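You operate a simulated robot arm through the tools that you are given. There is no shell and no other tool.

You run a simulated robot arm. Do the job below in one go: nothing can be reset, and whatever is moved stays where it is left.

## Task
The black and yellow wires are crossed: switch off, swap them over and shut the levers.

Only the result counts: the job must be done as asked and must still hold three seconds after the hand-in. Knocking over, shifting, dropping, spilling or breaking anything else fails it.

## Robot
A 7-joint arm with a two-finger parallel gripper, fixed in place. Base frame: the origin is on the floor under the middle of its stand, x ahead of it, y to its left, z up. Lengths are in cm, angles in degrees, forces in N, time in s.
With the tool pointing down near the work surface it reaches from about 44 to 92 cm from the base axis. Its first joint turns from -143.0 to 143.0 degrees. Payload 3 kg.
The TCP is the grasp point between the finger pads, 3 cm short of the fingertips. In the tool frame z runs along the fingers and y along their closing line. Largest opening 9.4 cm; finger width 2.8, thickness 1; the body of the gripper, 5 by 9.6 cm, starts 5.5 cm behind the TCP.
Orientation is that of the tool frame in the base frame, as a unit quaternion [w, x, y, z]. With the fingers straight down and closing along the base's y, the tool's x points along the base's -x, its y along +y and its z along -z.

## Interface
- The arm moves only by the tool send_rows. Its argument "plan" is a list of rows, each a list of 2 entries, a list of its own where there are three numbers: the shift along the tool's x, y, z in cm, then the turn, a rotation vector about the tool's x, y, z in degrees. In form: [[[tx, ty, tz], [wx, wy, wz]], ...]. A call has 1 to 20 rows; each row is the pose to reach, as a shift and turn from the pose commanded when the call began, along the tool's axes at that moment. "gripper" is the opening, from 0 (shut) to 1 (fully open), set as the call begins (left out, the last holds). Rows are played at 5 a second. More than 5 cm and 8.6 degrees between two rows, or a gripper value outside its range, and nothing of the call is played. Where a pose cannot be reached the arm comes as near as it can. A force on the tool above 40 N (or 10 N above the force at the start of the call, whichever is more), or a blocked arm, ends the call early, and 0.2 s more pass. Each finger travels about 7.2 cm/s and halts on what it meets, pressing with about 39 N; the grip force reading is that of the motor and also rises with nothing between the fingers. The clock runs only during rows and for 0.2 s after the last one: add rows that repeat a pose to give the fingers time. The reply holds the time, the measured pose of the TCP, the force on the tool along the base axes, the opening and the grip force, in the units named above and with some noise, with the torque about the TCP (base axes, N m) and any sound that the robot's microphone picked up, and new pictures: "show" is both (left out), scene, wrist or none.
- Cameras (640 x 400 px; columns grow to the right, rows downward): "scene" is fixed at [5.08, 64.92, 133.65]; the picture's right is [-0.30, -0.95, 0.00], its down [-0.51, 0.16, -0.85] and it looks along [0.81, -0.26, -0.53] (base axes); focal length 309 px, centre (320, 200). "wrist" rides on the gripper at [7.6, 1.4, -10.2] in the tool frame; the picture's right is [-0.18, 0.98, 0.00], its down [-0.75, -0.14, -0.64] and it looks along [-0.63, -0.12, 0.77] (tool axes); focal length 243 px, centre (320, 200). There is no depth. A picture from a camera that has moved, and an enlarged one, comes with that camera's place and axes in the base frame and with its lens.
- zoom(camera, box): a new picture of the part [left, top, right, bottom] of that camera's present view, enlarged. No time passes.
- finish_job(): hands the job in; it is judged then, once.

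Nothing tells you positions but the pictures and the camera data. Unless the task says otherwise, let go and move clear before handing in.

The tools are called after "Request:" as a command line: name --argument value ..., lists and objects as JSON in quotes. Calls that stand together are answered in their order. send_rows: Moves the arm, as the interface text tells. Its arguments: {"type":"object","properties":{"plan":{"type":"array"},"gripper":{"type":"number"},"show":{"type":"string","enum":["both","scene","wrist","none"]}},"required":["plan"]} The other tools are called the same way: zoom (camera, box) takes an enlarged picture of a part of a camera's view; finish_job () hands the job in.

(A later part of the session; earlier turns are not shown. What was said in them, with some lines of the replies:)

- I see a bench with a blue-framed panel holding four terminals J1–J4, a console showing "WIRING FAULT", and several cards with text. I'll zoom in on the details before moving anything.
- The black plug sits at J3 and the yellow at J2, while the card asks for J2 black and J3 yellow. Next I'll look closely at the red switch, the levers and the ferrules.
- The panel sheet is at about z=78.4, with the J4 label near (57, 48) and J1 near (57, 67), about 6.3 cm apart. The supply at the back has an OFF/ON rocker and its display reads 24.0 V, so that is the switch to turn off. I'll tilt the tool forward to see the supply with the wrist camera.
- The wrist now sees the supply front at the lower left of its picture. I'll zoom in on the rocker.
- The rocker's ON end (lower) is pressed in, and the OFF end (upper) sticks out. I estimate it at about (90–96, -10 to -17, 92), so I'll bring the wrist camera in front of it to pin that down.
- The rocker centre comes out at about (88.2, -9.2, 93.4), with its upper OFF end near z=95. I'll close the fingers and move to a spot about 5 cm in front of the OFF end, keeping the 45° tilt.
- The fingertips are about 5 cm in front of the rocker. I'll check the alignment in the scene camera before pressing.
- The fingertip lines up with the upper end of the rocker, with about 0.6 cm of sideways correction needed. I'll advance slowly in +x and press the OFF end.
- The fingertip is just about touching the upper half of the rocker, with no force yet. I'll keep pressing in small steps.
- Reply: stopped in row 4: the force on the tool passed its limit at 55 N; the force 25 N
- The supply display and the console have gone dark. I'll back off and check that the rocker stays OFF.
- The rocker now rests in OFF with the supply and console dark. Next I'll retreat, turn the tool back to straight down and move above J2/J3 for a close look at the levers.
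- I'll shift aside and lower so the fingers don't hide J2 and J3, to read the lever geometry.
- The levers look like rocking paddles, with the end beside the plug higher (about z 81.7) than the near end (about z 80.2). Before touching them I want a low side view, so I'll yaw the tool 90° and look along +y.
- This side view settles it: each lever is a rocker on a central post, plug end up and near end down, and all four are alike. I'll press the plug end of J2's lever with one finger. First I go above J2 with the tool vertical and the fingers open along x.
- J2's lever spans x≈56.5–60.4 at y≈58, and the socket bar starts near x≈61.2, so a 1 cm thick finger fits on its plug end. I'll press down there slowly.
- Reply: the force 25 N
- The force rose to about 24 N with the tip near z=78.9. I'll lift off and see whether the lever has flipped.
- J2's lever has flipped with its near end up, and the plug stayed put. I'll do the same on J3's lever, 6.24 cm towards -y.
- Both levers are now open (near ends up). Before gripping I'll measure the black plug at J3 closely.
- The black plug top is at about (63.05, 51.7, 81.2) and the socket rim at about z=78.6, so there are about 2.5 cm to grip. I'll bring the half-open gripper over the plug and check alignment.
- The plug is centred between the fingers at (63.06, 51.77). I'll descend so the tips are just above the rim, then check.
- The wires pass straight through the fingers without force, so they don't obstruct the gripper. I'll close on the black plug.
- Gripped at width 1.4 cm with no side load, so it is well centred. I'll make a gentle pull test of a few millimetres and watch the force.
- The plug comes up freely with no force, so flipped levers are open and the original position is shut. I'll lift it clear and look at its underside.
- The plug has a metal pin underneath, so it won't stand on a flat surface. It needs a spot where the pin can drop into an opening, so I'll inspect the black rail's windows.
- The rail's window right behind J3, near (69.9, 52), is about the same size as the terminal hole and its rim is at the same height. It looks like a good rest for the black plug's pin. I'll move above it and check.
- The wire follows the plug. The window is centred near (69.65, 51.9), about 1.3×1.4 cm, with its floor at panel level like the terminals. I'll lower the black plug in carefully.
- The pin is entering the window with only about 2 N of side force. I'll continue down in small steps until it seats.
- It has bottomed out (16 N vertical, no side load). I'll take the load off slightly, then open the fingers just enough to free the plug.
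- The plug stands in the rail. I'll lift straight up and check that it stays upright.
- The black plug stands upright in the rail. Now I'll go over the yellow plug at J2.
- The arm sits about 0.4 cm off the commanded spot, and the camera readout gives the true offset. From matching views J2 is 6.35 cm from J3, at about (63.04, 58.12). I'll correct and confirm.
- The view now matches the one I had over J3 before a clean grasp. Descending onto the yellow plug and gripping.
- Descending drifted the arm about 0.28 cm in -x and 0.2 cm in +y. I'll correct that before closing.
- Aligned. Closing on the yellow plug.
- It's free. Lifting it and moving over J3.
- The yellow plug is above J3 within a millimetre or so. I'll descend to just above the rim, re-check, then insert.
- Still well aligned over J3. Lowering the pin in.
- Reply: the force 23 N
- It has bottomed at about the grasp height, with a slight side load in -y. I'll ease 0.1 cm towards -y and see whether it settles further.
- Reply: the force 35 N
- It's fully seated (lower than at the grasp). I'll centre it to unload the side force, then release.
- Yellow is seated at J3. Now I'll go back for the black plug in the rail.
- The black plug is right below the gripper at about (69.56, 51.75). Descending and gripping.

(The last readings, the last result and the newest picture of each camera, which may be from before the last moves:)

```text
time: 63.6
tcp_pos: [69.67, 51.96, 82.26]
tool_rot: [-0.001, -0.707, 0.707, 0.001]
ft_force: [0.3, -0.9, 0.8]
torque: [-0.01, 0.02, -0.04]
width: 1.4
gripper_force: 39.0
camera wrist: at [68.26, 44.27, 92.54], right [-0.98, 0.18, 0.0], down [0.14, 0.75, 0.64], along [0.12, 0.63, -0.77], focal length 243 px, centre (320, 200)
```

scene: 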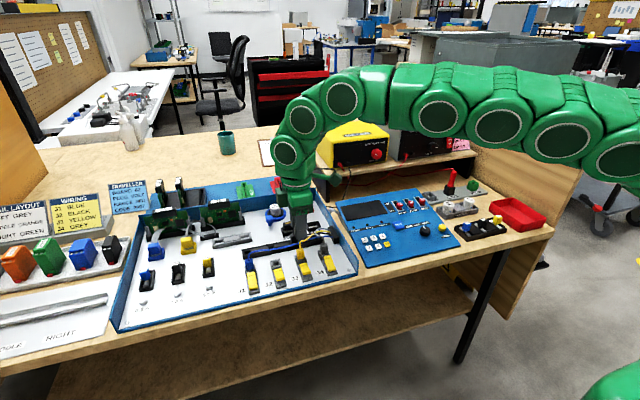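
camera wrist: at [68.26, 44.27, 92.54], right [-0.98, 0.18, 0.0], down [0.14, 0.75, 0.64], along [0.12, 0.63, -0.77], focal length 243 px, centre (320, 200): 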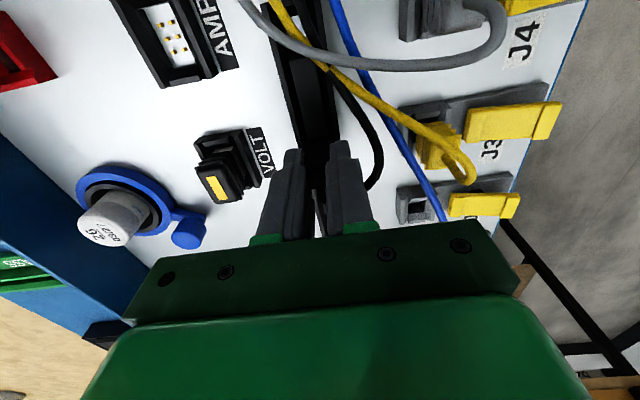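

Gripped cleanly. Lifting and moving over J2.

Request:
send_rows --plan '[[[0, 0, -0.5], [0, 0, 0]], [[0, 0, -1.5], [0, 0, 0]], [[0, 0, -3.5], [0, 0, 0]], [[0, 0, -5.5], [0, 0, 0]], [[0, 0, -7.0], [0, 0, 0]], [[-2.1, 2.2, -7.0], [0, 0, 0]], [[-4.2, 4.4, -7.0], [0, 0, 0]], [[-6.25, 6.64, -7.0], [0, 0, 0]], [[-6.25, 6.64, -7.0], [0, 0, 0]], [[-6.25, 6.64, -7.0], [0, 0, 0]]]' --show "both"

Request:
zoom --camera "wrist" --box '[260, 80, 380, 200]'

Request:
zoom --camera "scene" --box '[240, 200, 340, 280]'

```text
time: 65.8
tcp_pos: [62.89, 58.11, 89.45]
tool_rot: [0.001, 0.707, -0.707, -0.002]
ft_force: [-0.5, 0.0, 0.1]
torque: [0.01, -0.01, 0.01]
width: 1.39
gripper_force: 38.6
camera wrist: at [61.51, 50.52, 99.74], right [-0.98, 0.18, 0.0], down [0.14, 0.75, 0.64], along [0.12, 0.63, -0.77], focal length 243 px, centre (320, 200)
```

scene: 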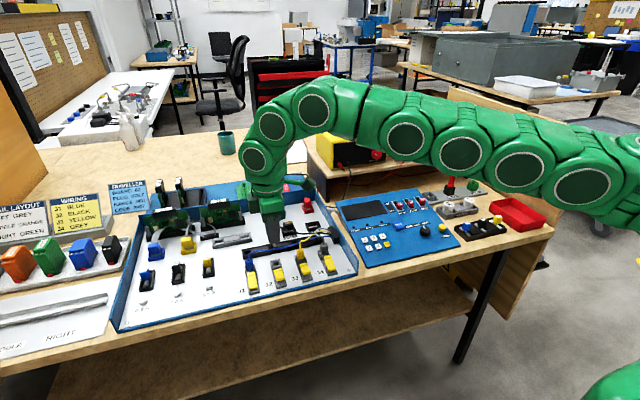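
wrist: 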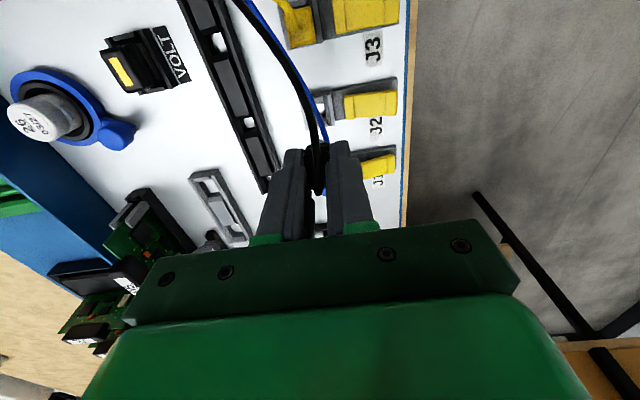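

```text
3.33 times, centred on (320, 140) of wrist
camera zoom: at [61.51, 50.52, 99.74], right [-0.98, 0.18, 0.0], down [0.14, 0.75, 0.64], along [0.12, 0.63, -0.77], focal length 809 px, centre (320, 400)
```

zoom: 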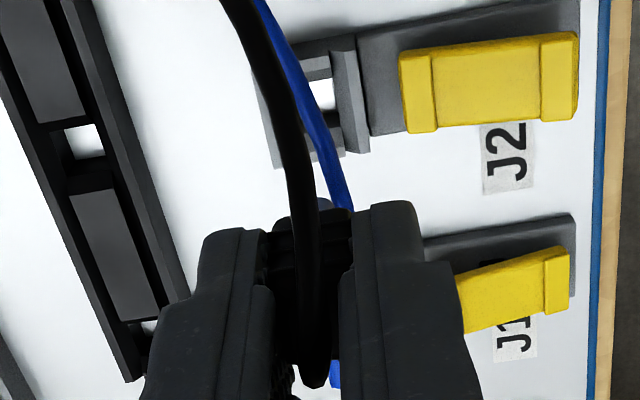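

```text
5.00 times, centred on (290, 240) of scene
camera zoom: at [5.08, 64.92, 133.65], right [-0.3, -0.95, 0.0], down [-0.51, 0.16, -0.85], along [0.81, -0.26, -0.53], focal length 1543 px, centre (470, 0)
```

zoom: 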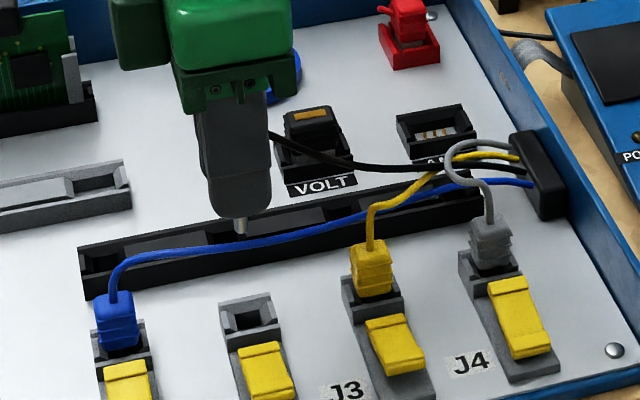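

Nearly on target. I'll descend partway with a 0.1 cm correction in x and re-check.

Request:
send_rows --plan '[[[0, -0.1, 2.2], [0, 0, 0]], [[0, -0.1, 4.4], [0, 0, 0]], [[0, -0.1, 4.4], [0, 0, 0]], [[0, -0.1, 4.4], [0, 0, 0]]]' --show "wrist"

Request:
zoom --camera "wrist" --box '[280, 80, 380, 180]'

Request:
zoom --camera "scene" --box '[260, 235, 300, 275]'

```text
time: 66.8
tcp_pos: [63.03, 58.06, 84.99]
tool_rot: [0.002, 0.707, -0.707, -0.001]
ft_force: [-0.4, -0.1, 0.0]
torque: [-0.02, 0.01, -0.01]
width: 1.38
gripper_force: 38.4
camera wrist: at [61.64, 50.59, 95.18], right [-0.98, 0.18, 0.0], down [0.14, 0.75, 0.64], along [0.12, 0.63, -0.77], focal length 243 px, centre (320, 200)
```

wrist: 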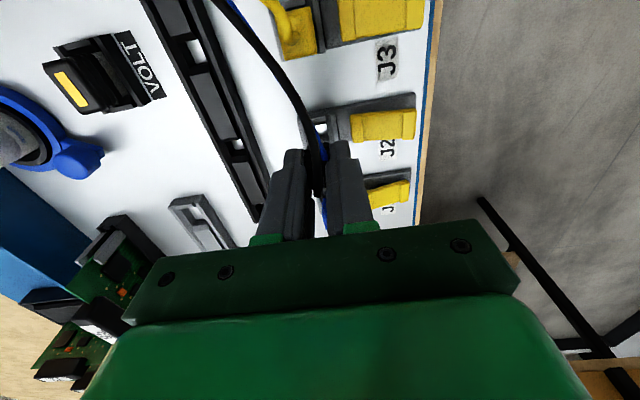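

```text
4.00 times, centred on (330, 130) of wrist
camera zoom: at [61.64, 50.59, 95.18], right [-0.98, 0.18, 0.0], down [0.14, 0.75, 0.64], along [0.12, 0.63, -0.77], focal length 970 px, centre (280, 480)
```

zoom: 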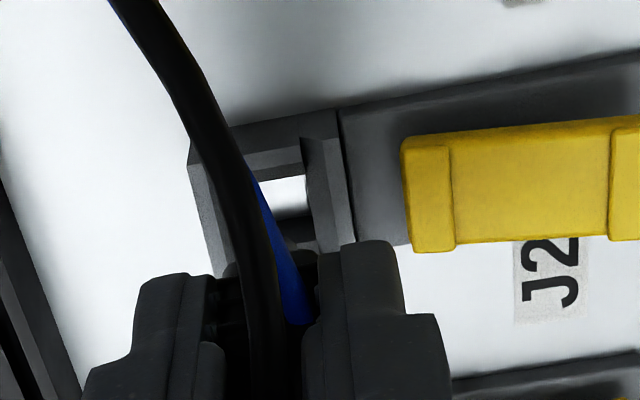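

```text
10.00 times, centred on (280, 255) of scene
camera zoom: at [5.08, 64.92, 133.65], right [-0.3, -0.95, 0.0], down [-0.51, 0.16, -0.85], along [0.81, -0.26, -0.53], focal length 3086 px, centre (720, -350)
```

zoom: 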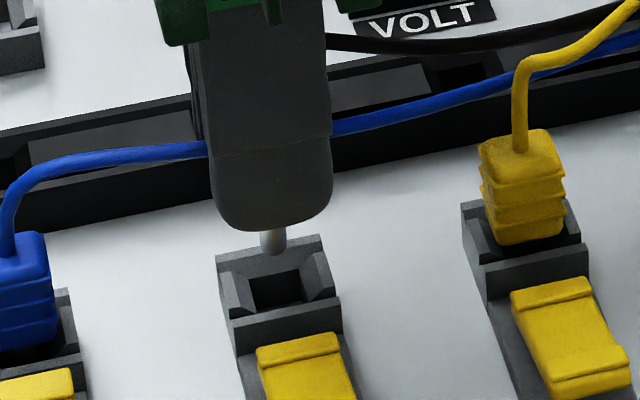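

Request:
send_rows --plan '[[[0.07, 0, 0.7], [0, 0, 0]], [[0.07, 0, 1.2], [0, 0, 0]], [[0.07, 0, 1.6], [0, 0, 0]], [[0.07, 0, 2.0], [0, 0, 0]], [[0.07, 0, 2.2], [0, 0, 0]], [[0.07, 0, 2.2], [0, 0, 0]]]' --show "wrist"

Request:
zoom --camera "wrist" --box '[280, 80, 380, 180]'

Request:
zoom --camera "scene" --box '[260, 235, 300, 275]'

```text
time: 68.2
tcp_pos: [63.15, 58.33, 82.61]
tool_rot: [0.0, 0.707, -0.707, -0.001]
ft_force: [-0.1, 0.8, 0.5]
torque: [0.0, 0.02, -0.01]
width: 1.44
gripper_force: 39.6
camera wrist: at [61.77, 50.61, 92.96], right [-0.98, 0.18, 0.0], down [0.14, 0.75, 0.64], along [0.12, 0.63, -0.77], focal length 243 px, centre (320, 200)
```

wrist: 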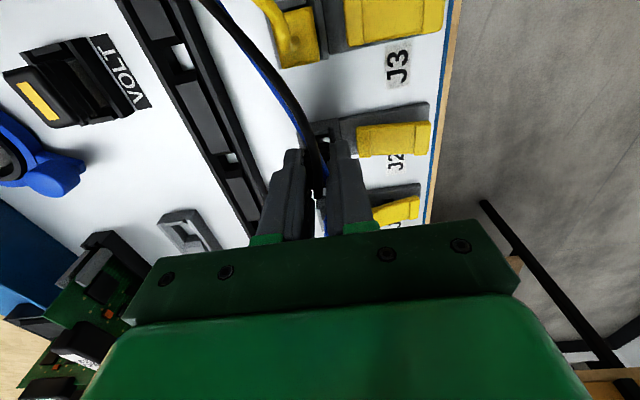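

```text
4.00 times, centred on (330, 130) of wrist
camera zoom: at [61.77, 50.61, 92.96], right [-0.98, 0.18, 0.0], down [0.14, 0.75, 0.64], along [0.12, 0.63, -0.77], focal length 970 px, centre (280, 480)
```

zoom: 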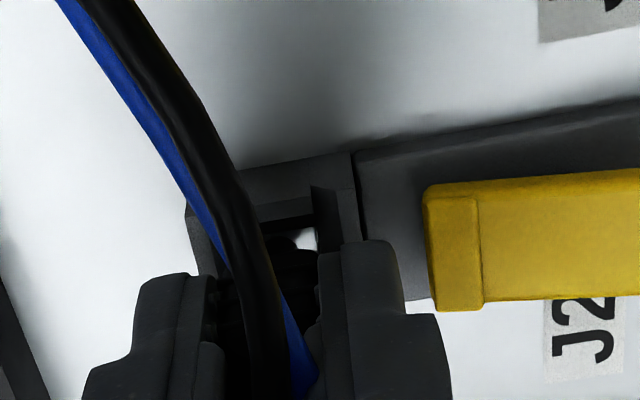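

```text
10.00 times, centred on (280, 255) of scene
camera zoom: at [5.08, 64.92, 133.65], right [-0.3, -0.95, 0.0], down [-0.51, 0.16, -0.85], along [0.81, -0.26, -0.53], focal length 3086 px, centre (720, -350)
```

zoom: 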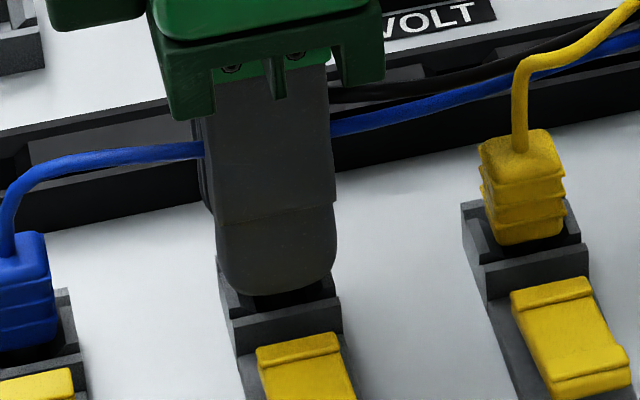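

Request:
send_rows --plan '[[[0.08, 0.13, 0], [0, 0, 0]], [[0.08, 0.13, 0.1], [0, 0, 0]], [[0.08, 0.13, 0.2], [0, 0, 0]], [[0.08, 0.13, 0.3], [0, 0, 0]], [[0.08, 0.13, 0.3], [0, 0, 0]]]' --show "wrist"

```text
time: 69.4
tcp_pos: [62.83, 58.04, 82.45]
tool_rot: [0.0, 0.707, -0.707, -0.001]
ft_force: [-0.1, 0.5, -0.7]
torque: [0.02, 0.02, 0.03]
width: 1.42
gripper_force: 39.1
camera wrist: at [61.56, 50.47, 92.72], right [-0.98, 0.18, 0.0], down [0.14, 0.75, 0.64], along [0.12, 0.63, -0.77], focal length 243 px, centre (320, 200)
```

wrist: 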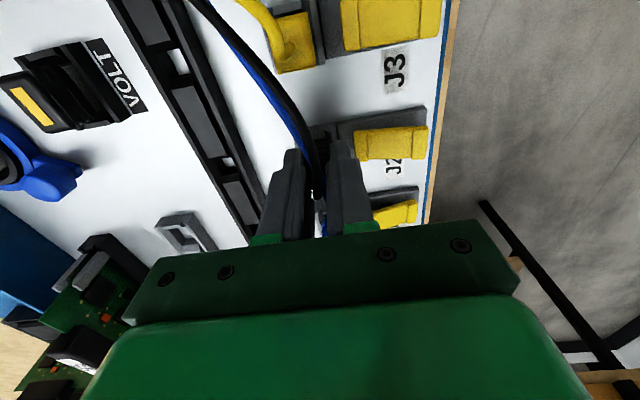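

Request:
send_rows --plan '[[[0, 0, 0.1], [0, 0, 0]], [[0, 0, 0.2], [0, 0, 0]], [[0, 0, 0.25], [0, 0, 0]], [[0, 0, 0.25], [0, 0, 0]]]' --show "none"

```text
time: 70.4
tcp_pos: [62.8, 58.06, 82.28]
tool_rot: [0.001, 0.707, -0.707, -0.001]
ft_force: [0.0, -1.0, -0.3]
torque: [-0.01, 0.01, 0.02]
width: 1.4
gripper_force: 38.7
```

Request:
send_rows --plan '[[[0, 0, 0.1], [0, 0, 0]], [[0, 0, 0.2], [0, 0, 0]], [[0, 0, 0.25], [0, 0, 0]], [[0, 0, 0.25], [0, 0, 0]]]' --show "wrist"

Request:
zoom --camera "wrist" --box '[280, 80, 380, 180]'

```text
time: 71.4
tcp_pos: [62.97, 58.15, 82.09]
tool_rot: [0.001, -0.707, 0.707, 0.002]
ft_force: [-2.2, 3.4, 36.2]
torque: [0.15, 0.19, -0.02]
width: 1.42
gripper_force: 38.7
camera wrist: at [61.6, 50.45, 92.36], right [-0.98, 0.18, 0.0], down [0.14, 0.75, 0.64], along [0.12, 0.63, -0.77], focal length 243 px, centre (320, 200)
```

wrist: 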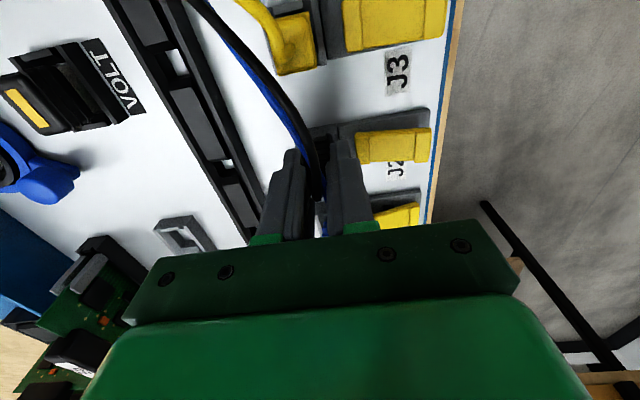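

```text
4.00 times, centred on (330, 130) of wrist
camera zoom: at [61.6, 50.45, 92.36], right [-0.98, 0.18, 0.0], down [0.14, 0.75, 0.64], along [0.12, 0.63, -0.77], focal length 970 px, centre (280, 480)
```

zoom: 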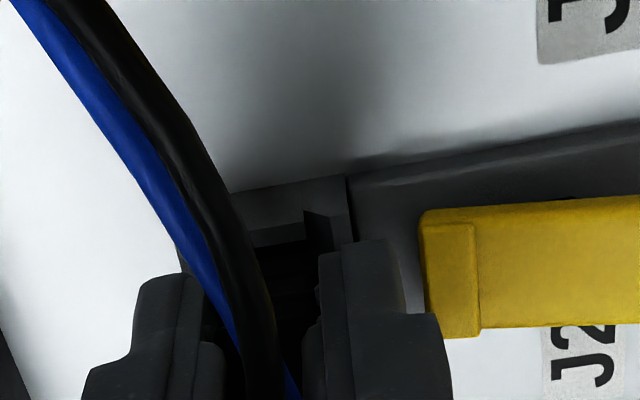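

Seated: 36 N vertical with little side load. I'll unload and release.

Request:
send_rows --plan '[[[0, 0, -0.15], [0, 0, 0]], [[0, 0, -0.25], [0, 0, 0]], [[0, 0, -0.25], [0, 0, 0]]]' --show "none"

Request:
send_rows --plan '[[[0, 0, 0], [0, 0, 0]], [[0, 0, 0], [0, 0, 0]], [[0, 0, 0], [0, 0, 0]]]' --gripper 0.32 --show "none"

Request:
send_rows --plan '[[[0, 0, -1.0], [0, 0, 0]], [[0, 0, -2.5], [0, 0, 0]], [[0, 0, -5.0], [0, 0, 0]], [[0, 0, -7.5], [0, 0, 0]], [[0, 0, -7.5], [0, 0, 0]]]' --show "both"

Request:
zoom --camera "wrist" --box '[295, 78, 355, 148]'

Request:
zoom --camera "scene" --box '[240, 210, 340, 290]'

```text
time: 72.2
tcp_pos: [62.81, 57.97, 82.19]
tool_rot: [-0.003, -0.707, 0.708, 0.001]
ft_force: [1.0, 6.7, -3.1]
torque: [0.28, -0.04, 0.02]
width: 1.41
gripper_force: 39.4
```

```text
time: 73.0
tcp_pos: [63.04, 57.94, 82.27]
tool_rot: [-0.002, -0.707, 0.707, 0.001]
ft_force: [0.7, 0.1, -0.1]
torque: [-0.03, -0.01, 0.03]
width: 3.0
gripper_force: 0.0
```

```text
time: 74.2
tcp_pos: [62.98, 58.04, 89.81]
tool_rot: [0.001, 0.707, -0.707, -0.001]
ft_force: [-0.2, 0.2, 1.0]
torque: [0.01, -0.01, -0.01]
width: 3.02
gripper_force: 0.0
camera wrist: at [61.64, 50.5, 99.98], right [-0.98, 0.18, 0.0], down [0.14, 0.75, 0.64], along [0.12, 0.63, -0.77], focal length 243 px, centre (320, 200)
```

scene: 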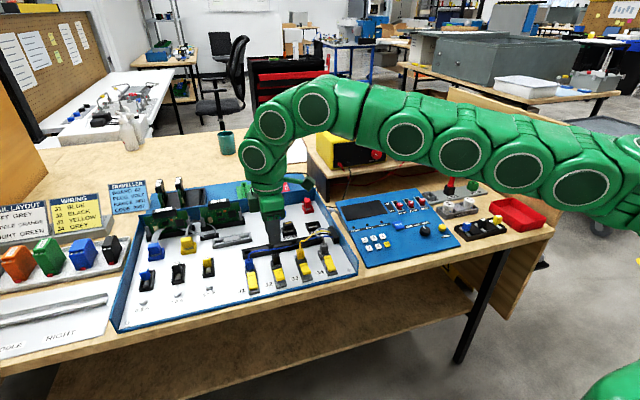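
wrist: 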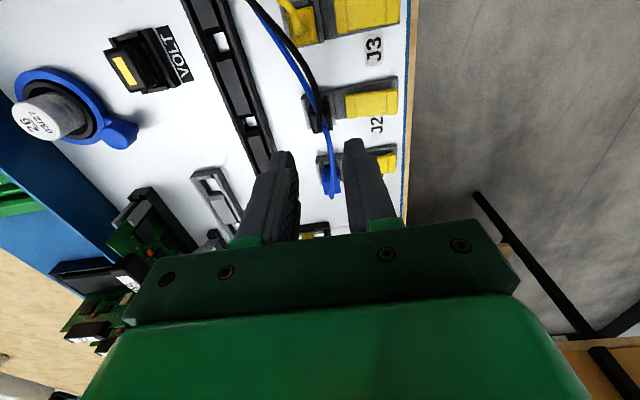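

```text
5.71 times, centred on (325, 113) of wrist
camera zoom: at [61.64, 50.5, 99.98], right [-0.98, 0.18, 0.0], down [0.14, 0.75, 0.64], along [0.12, 0.63, -0.77], focal length 1386 px, centre (291, 697)
```

zoom: 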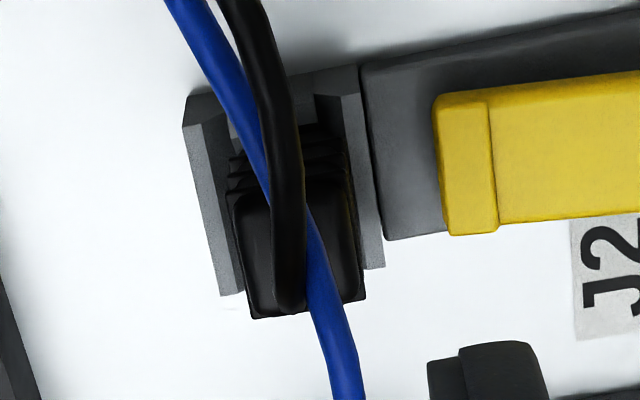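

```text
5.00 times, centred on (290, 250) of scene
camera zoom: at [5.08, 64.92, 133.65], right [-0.3, -0.95, 0.0], down [-0.51, 0.16, -0.85], along [0.81, -0.26, -0.53], focal length 1543 px, centre (470, -50)
```

zoom: 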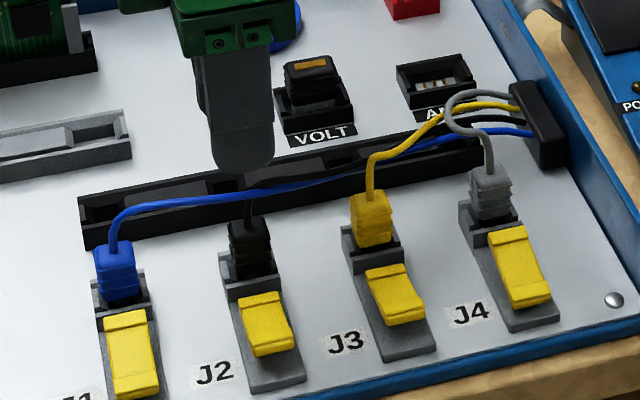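

Black is in J2 and yellow in J3. Next I'll shut the levers by pressing their raised near ends, at about x=57. I'll move the +x finger over J2's near end first.

Request:
send_rows --plan '[[[0, 3.75, 0], [0, 0, 0]], [[0, 7.5, 0], [0, 0, 0]], [[0, 11.24, 0], [0, 0, 0]], [[0, 11.24, 0], [0, 0, 0]], [[0, 11.24, 0], [0, 0, 0]]]' --gripper 1 --show "wrist"

Request:
zoom --camera "wrist" --box '[140, 40, 300, 200]'

Request:
zoom --camera "scene" --box '[240, 210, 340, 300]'

```text
time: 75.4
tcp_pos: [51.71, 57.94, 90.05]
tool_rot: [-0.001, -0.707, 0.707, 0.001]
ft_force: [1.0, -0.4, -0.4]
torque: [0.03, -0.03, 0.03]
width: 9.37
gripper_force: 0.2
camera wrist: at [50.26, 50.4, 100.26], right [-0.98, 0.18, 0.0], down [0.14, 0.75, 0.64], along [0.12, 0.63, -0.77], focal length 243 px, centre (320, 200)
```

wrist: 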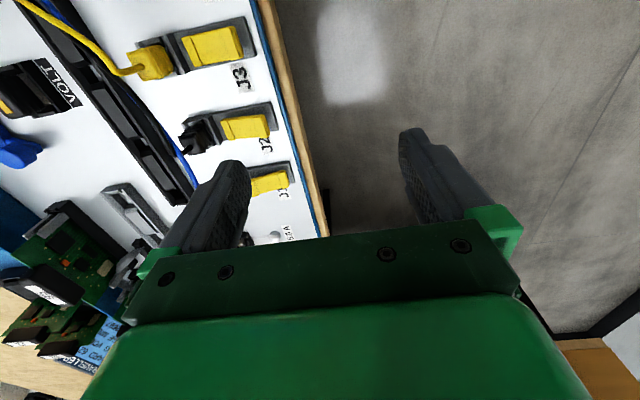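

```text
2.50 times, centred on (220, 120) of wrist
camera zoom: at [50.26, 50.4, 100.26], right [-0.98, 0.18, 0.0], down [0.14, 0.75, 0.64], along [0.12, 0.63, -0.77], focal length 606 px, centre (570, 400)
```

zoom: 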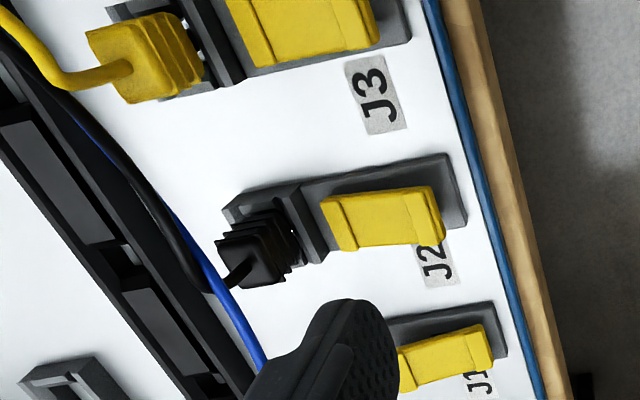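

```text
4.44 times, centred on (290, 255) of scene
camera zoom: at [5.08, 64.92, 133.65], right [-0.3, -0.95, 0.0], down [-0.51, 0.16, -0.85], along [0.81, -0.26, -0.53], focal length 1372 px, centre (453, -44)
```

zoom: 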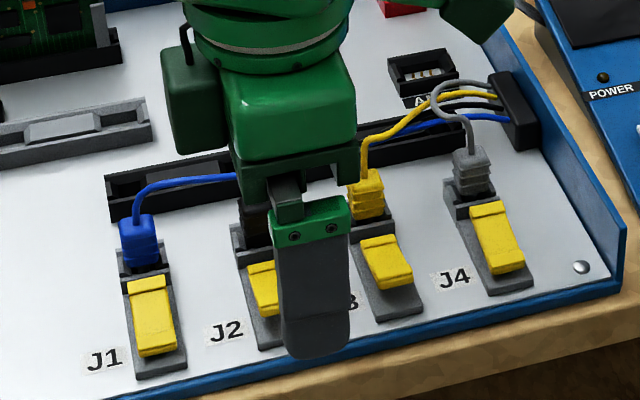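

The finger is over J2's raised end (x≈56.4–57.4). Pressing it down slowly, then lifting.

Request:
send_rows --plan '[[[0, 0, 3.0], [0, 0, 0]], [[0, 0, 5.5], [0, 0, 0]], [[0, 0, 6.4], [0, 0, 0]], [[0, 0, 6.7], [0, 0, 0]], [[0, 0, 7.0], [0, 0, 0]], [[0, 0, 7.3], [0, 0, 0]], [[0, 0, 7.5], [0, 0, 0]], [[0, 0, 7.7], [0, 0, 0]], [[0, 0, 7.9], [0, 0, 0]], [[0, 0, 8.1], [0, 0, 0]], [[0, 0, 8.1], [0, 0, 0]]]' --show "wrist"

Request:
zoom --camera "wrist" --box '[140, 60, 300, 220]'

```text
time: 77.6
tcp_pos: [51.6, 58.13, 81.99]
tool_rot: [0.001, -0.707, 0.708, 0.001]
ft_force: [-5.9, -8.2, 21.4]
torque: [-0.3, -0.95, -0.48]
width: 9.08
gripper_force: 0.1
stopped in row 10: the force on the tool passed its limit at 45 N (the readings are from after the stop); the commanded pose is now the measured one
camera wrist: at [50.34, 50.46, 92.26], right [-0.98, 0.19, 0.0], down [0.14, 0.75, 0.64], along [0.12, 0.63, -0.76], focal length 243 px, centre (320, 200)
```

wrist: 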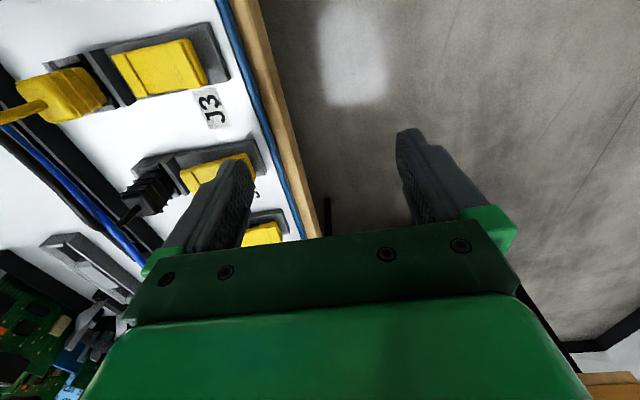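

```text
2.50 times, centred on (220, 140) of wrist
camera zoom: at [50.34, 50.46, 92.26], right [-0.98, 0.19, 0.0], down [0.14, 0.75, 0.64], along [0.12, 0.63, -0.76], focal length 606 px, centre (570, 350)
```

zoom: 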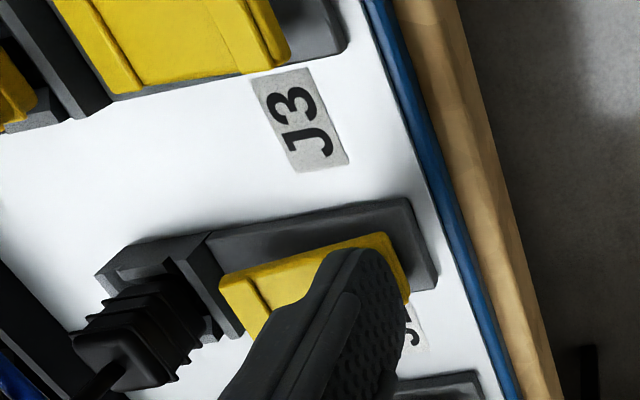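

The lever reached its stop. Lifting off to check J2.

Request:
send_rows --plan '[[[0, 0, -2.0], [0, 0, 0]], [[0, 0, -5.0], [0, 0, 0]], [[0, 0, -8.0], [0, 0, 0]], [[0, 0, -8.0], [0, 0, 0]]]' --show "wrist"

Request:
zoom --camera "wrist" --box '[140, 0, 300, 200]'

Request:
zoom --camera "scene" --box '[240, 230, 340, 300]'

```text
time: 78.6
tcp_pos: [51.91, 58.05, 90.14]
tool_rot: [0.002, -0.707, 0.707, 0.001]
ft_force: [0.0, -0.1, 0.5]
torque: [-0.02, 0.0, 0.01]
width: 9.42
gripper_force: 0.1
camera wrist: at [50.48, 50.43, 100.32], right [-0.98, 0.18, 0.0], down [0.14, 0.75, 0.64], along [0.12, 0.63, -0.76], focal length 243 px, centre (320, 200)
```

wrist: 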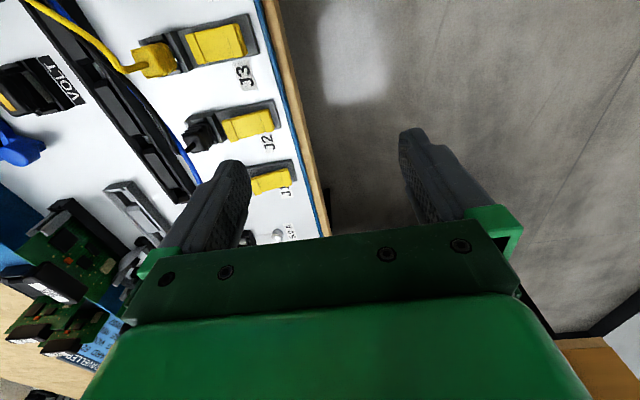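

```text
2.00 times, centred on (220, 100) of wrist
camera zoom: at [50.48, 50.43, 100.32], right [-0.98, 0.18, 0.0], down [0.14, 0.75, 0.64], along [0.12, 0.63, -0.76], focal length 485 px, centre (520, 400)
```

zoom: 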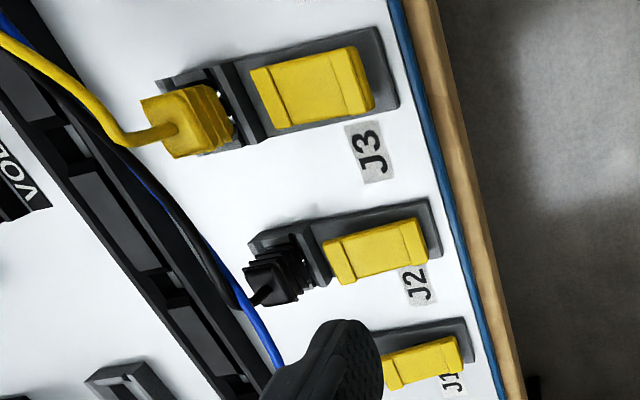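

```text
5.71 times, centred on (290, 265) of scene
camera zoom: at [5.08, 64.92, 133.65], right [-0.3, -0.95, 0.0], down [-0.51, 0.16, -0.85], along [0.81, -0.26, -0.53], focal length 1764 px, centre (491, -171)
```

zoom: 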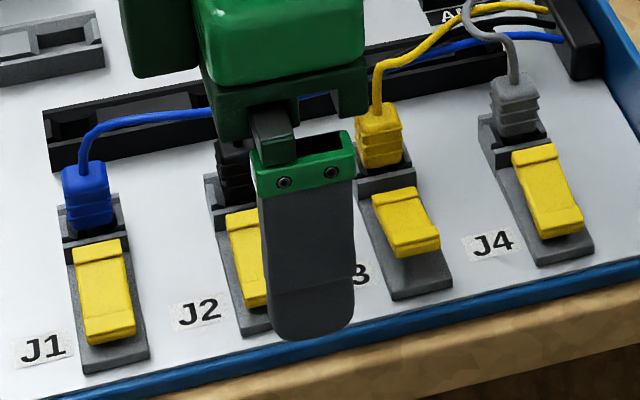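

J2's lever is shut, matching J1. Now the same for J3.

Request:
send_rows --plan '[[[3.2, 0.05, 0], [0, 0, 0]], [[6.27, 0.1, 0], [0, 0, 0]], [[6.27, 0.1, 0], [0, 0, 0]], [[6.27, 0.1, 3.0], [0, 0, 0]], [[6.27, 0.1, 5.5], [0, 0, 0]], [[6.27, 0.1, 6.4], [0, 0, 0]], [[6.27, 0.1, 6.7], [0, 0, 0]], [[6.27, 0.1, 7.0], [0, 0, 0]], [[6.27, 0.1, 7.3], [0, 0, 0]], [[6.27, 0.1, 7.5], [0, 0, 0]], [[6.27, 0.1, 7.7], [0, 0, 0]], [[6.27, 0.1, 7.9], [0, 0, 0]], [[6.27, 0.1, 8.1], [0, 0, 0]], [[6.27, 0.1, 8.1], [0, 0, 0]]]' --show "wrist"

```text
time: 81.6
tcp_pos: [51.73, 51.88, 81.98]
tool_rot: [0.004, -0.706, 0.708, 0.0]
ft_force: [-0.4, -11.4, 34.2]
torque: [-0.49, -1.93, -0.61]
width: 9.39
gripper_force: 0.0
camera wrist: at [50.25, 44.21, 92.23], right [-0.98, 0.19, 0.0], down [0.14, 0.75, 0.65], along [0.12, 0.63, -0.76], focal length 243 px, centre (320, 200)
```

wrist: 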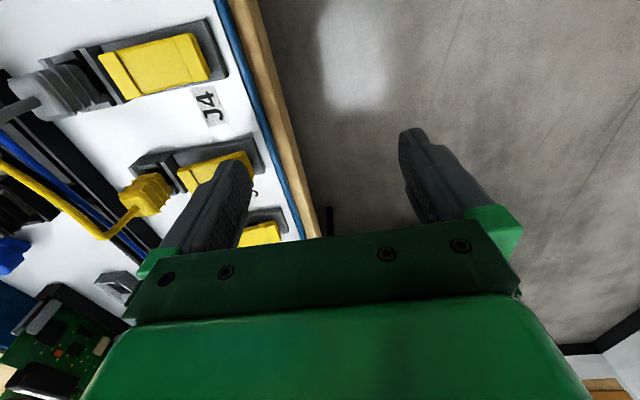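

Request:
send_rows --plan '[[[0, 0, -2.0], [0, 0, 0]], [[0, 0, -5.0], [0, 0, 0]], [[0, 0, -9.0], [0, 0, 0]], [[0, 0, -13.0], [0, 0, 0]], [[0, 4.0, -15.0], [0, 0, 0]], [[0, 8.0, -15.0], [0, 0, 0]], [[4.0, 8.0, -15.0], [0, 0, 0]], [[8.0, 8.0, -15.0], [0, 0, 0]], [[12.0, 8.0, -15.0], [0, 0, 0]], [[16.0, 8.0, -15.0], [0, 0, 0]], [[20.0, 8.0, -15.0], [0, 0, 0]], [[20.0, 8.0, -15.0], [0, 0, 0]]]' --show "both"

Request:
zoom --camera "scene" --box '[230, 210, 350, 300]'

Request:
zoom --camera "scene" --box '[265, 240, 321, 290]'

Request:
zoom --camera "scene" --box '[300, 100, 480, 220]'

```text
time: 84.2
tcp_pos: [43.63, 31.53, 96.92]
tool_rot: [-0.002, 0.707, -0.707, -0.002]
ft_force: [0.5, -0.2, 0.4]
torque: [0.01, 0.0, -0.01]
width: 9.41
gripper_force: 0.1
camera wrist: at [42.2, 23.86, 107.15], right [-0.98, 0.18, 0.0], down [0.14, 0.75, 0.64], along [0.12, 0.63, -0.76], focal length 243 px, centre (320, 200)
```

scene: 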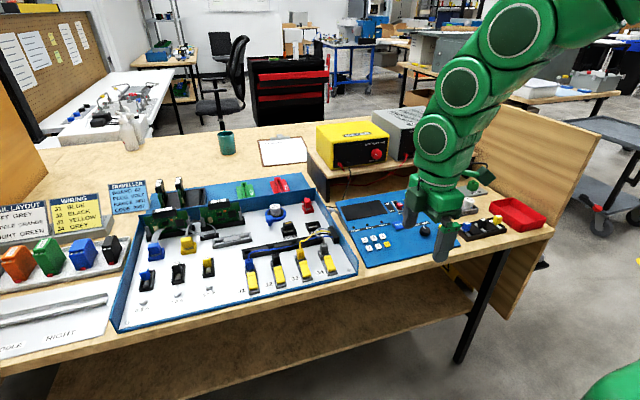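
wrist: 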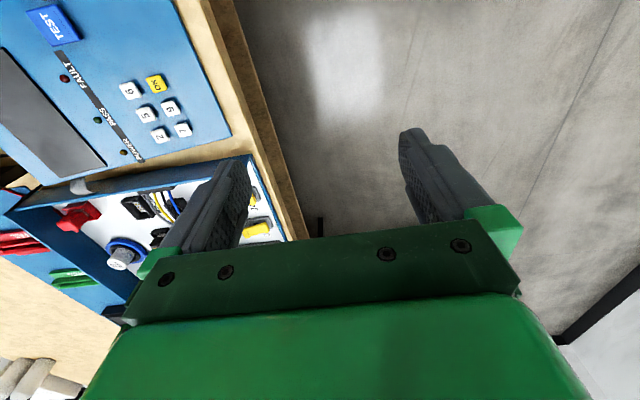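

```text
4.44 times, centred on (290, 255) of scene
camera zoom: at [5.08, 64.92, 133.65], right [-0.3, -0.95, 0.0], down [-0.51, 0.16, -0.85], along [0.81, -0.26, -0.53], focal length 1372 px, centre (453, -44)
```

zoom: 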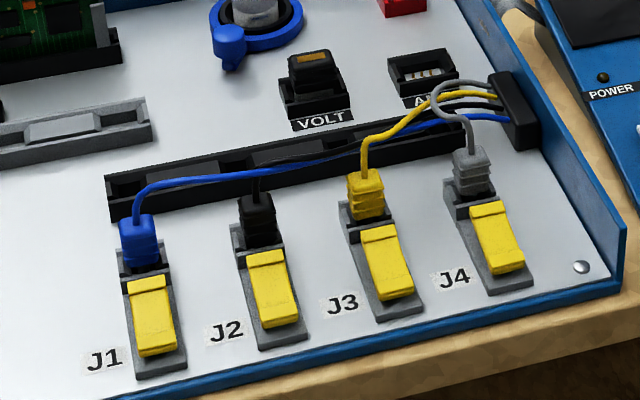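

```text
8.00 times, centred on (293, 265) of scene
camera zoom: at [5.08, 64.92, 133.65], right [-0.3, -0.95, 0.0], down [-0.51, 0.16, -0.85], along [0.81, -0.26, -0.53], focal length 2469 px, centre (536, -320)
```

zoom: 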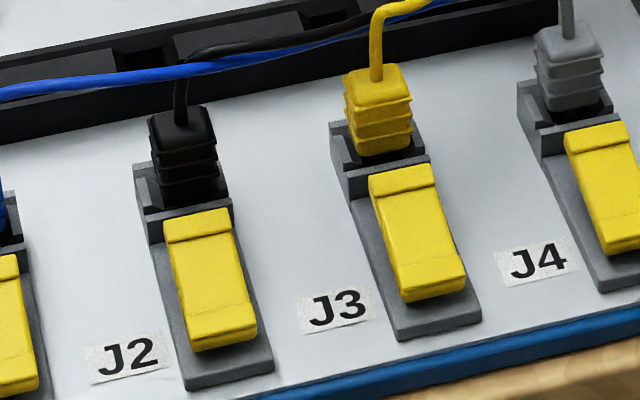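

```text
3.33 times, centred on (390, 160) of scene
camera zoom: at [5.08, 64.92, 133.65], right [-0.3, -0.95, 0.0], down [-0.51, 0.16, -0.85], along [0.81, -0.26, -0.53], focal length 1029 px, centre (87, 333)
```

zoom: 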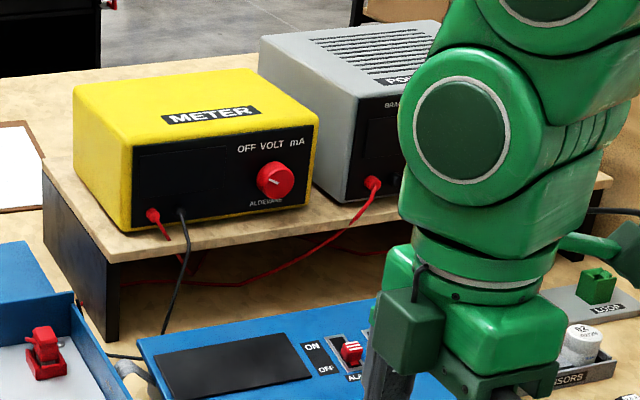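

All four levers lie the same way and the order reads blue, black, yellow, grey. One last close look at how the two plugs sit before handing in.

Request:
zoom --camera "scene" --box '[262, 244, 292, 269]'

Request:
zoom --camera "scene" --box '[288, 238, 338, 268]'

Request:
zoom --camera "scene" --box '[320, 170, 560, 280]'

```text
16.00 times, centred on (277, 256) of scene
camera zoom: at [5.08, 64.92, 133.65], right [-0.3, -0.95, 0.0], down [-0.51, 0.16, -0.85], along [0.81, -0.26, -0.53], focal length 4938 px, centre (1008, -704)
```

zoom: 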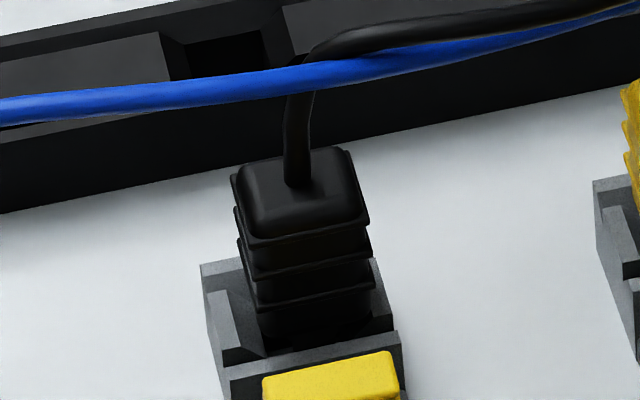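

```text
12.80 times, centred on (313, 253) of scene
camera zoom: at [5.08, 64.92, 133.65], right [-0.3, -0.95, 0.0], down [-0.51, 0.16, -0.85], along [0.81, -0.26, -0.53], focal length 3951 px, centre (410, -478)
```

zoom: 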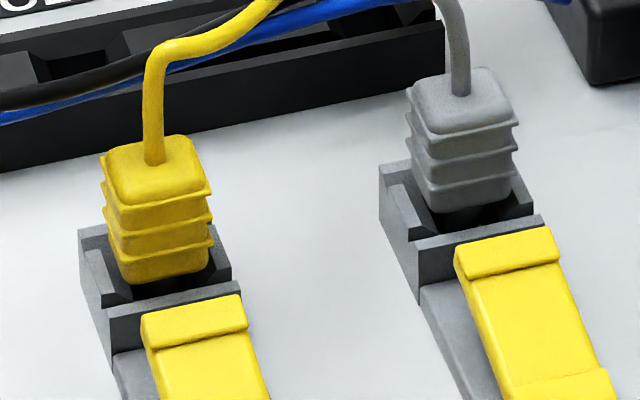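

```text
2.67 times, centred on (440, 225) of scene
camera zoom: at [5.08, 64.92, 133.65], right [-0.3, -0.95, 0.0], down [-0.51, 0.16, -0.85], along [0.81, -0.26, -0.53], focal length 823 px, centre (0, 133)
```

zoom: 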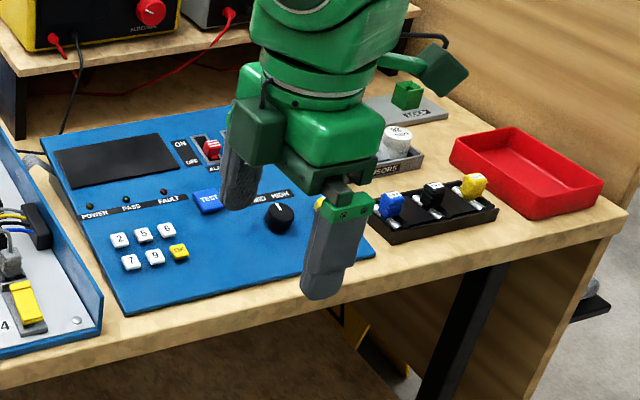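

The black plug sits in J2 and the yellow in J3, both seated like their neighbours. All four levers are shut, the supply and console are dark, and the arm is clear with nothing in the gripper. Handing in.

Request:
finish_job

```text
The job is handed in.
```

The black and yellow wires are swapped, the levers are shut, and the job is handed in; I don't have the verdict.

- **Power:** I pressed the OFF end of the power supply's rocker switch. The supply display and the console went dark and were still off at the end.
- **Wires:** the black plug is now in J2 and the yellow in J3, matching the wiring card. Both pressed down to a firm stop, and close-ups show them sitting like their neighbours.
- **Levers:** I opened only the J2 and J3 levers for the swap, then pressed both shut. All four now lie the same way as at the start.

While I moved the yellow plug, I stood the black one upright in the empty black rail behind the terminals. I saw nothing else shifted or knocked over, and the arm ended clear of the panel with its gripper empty.
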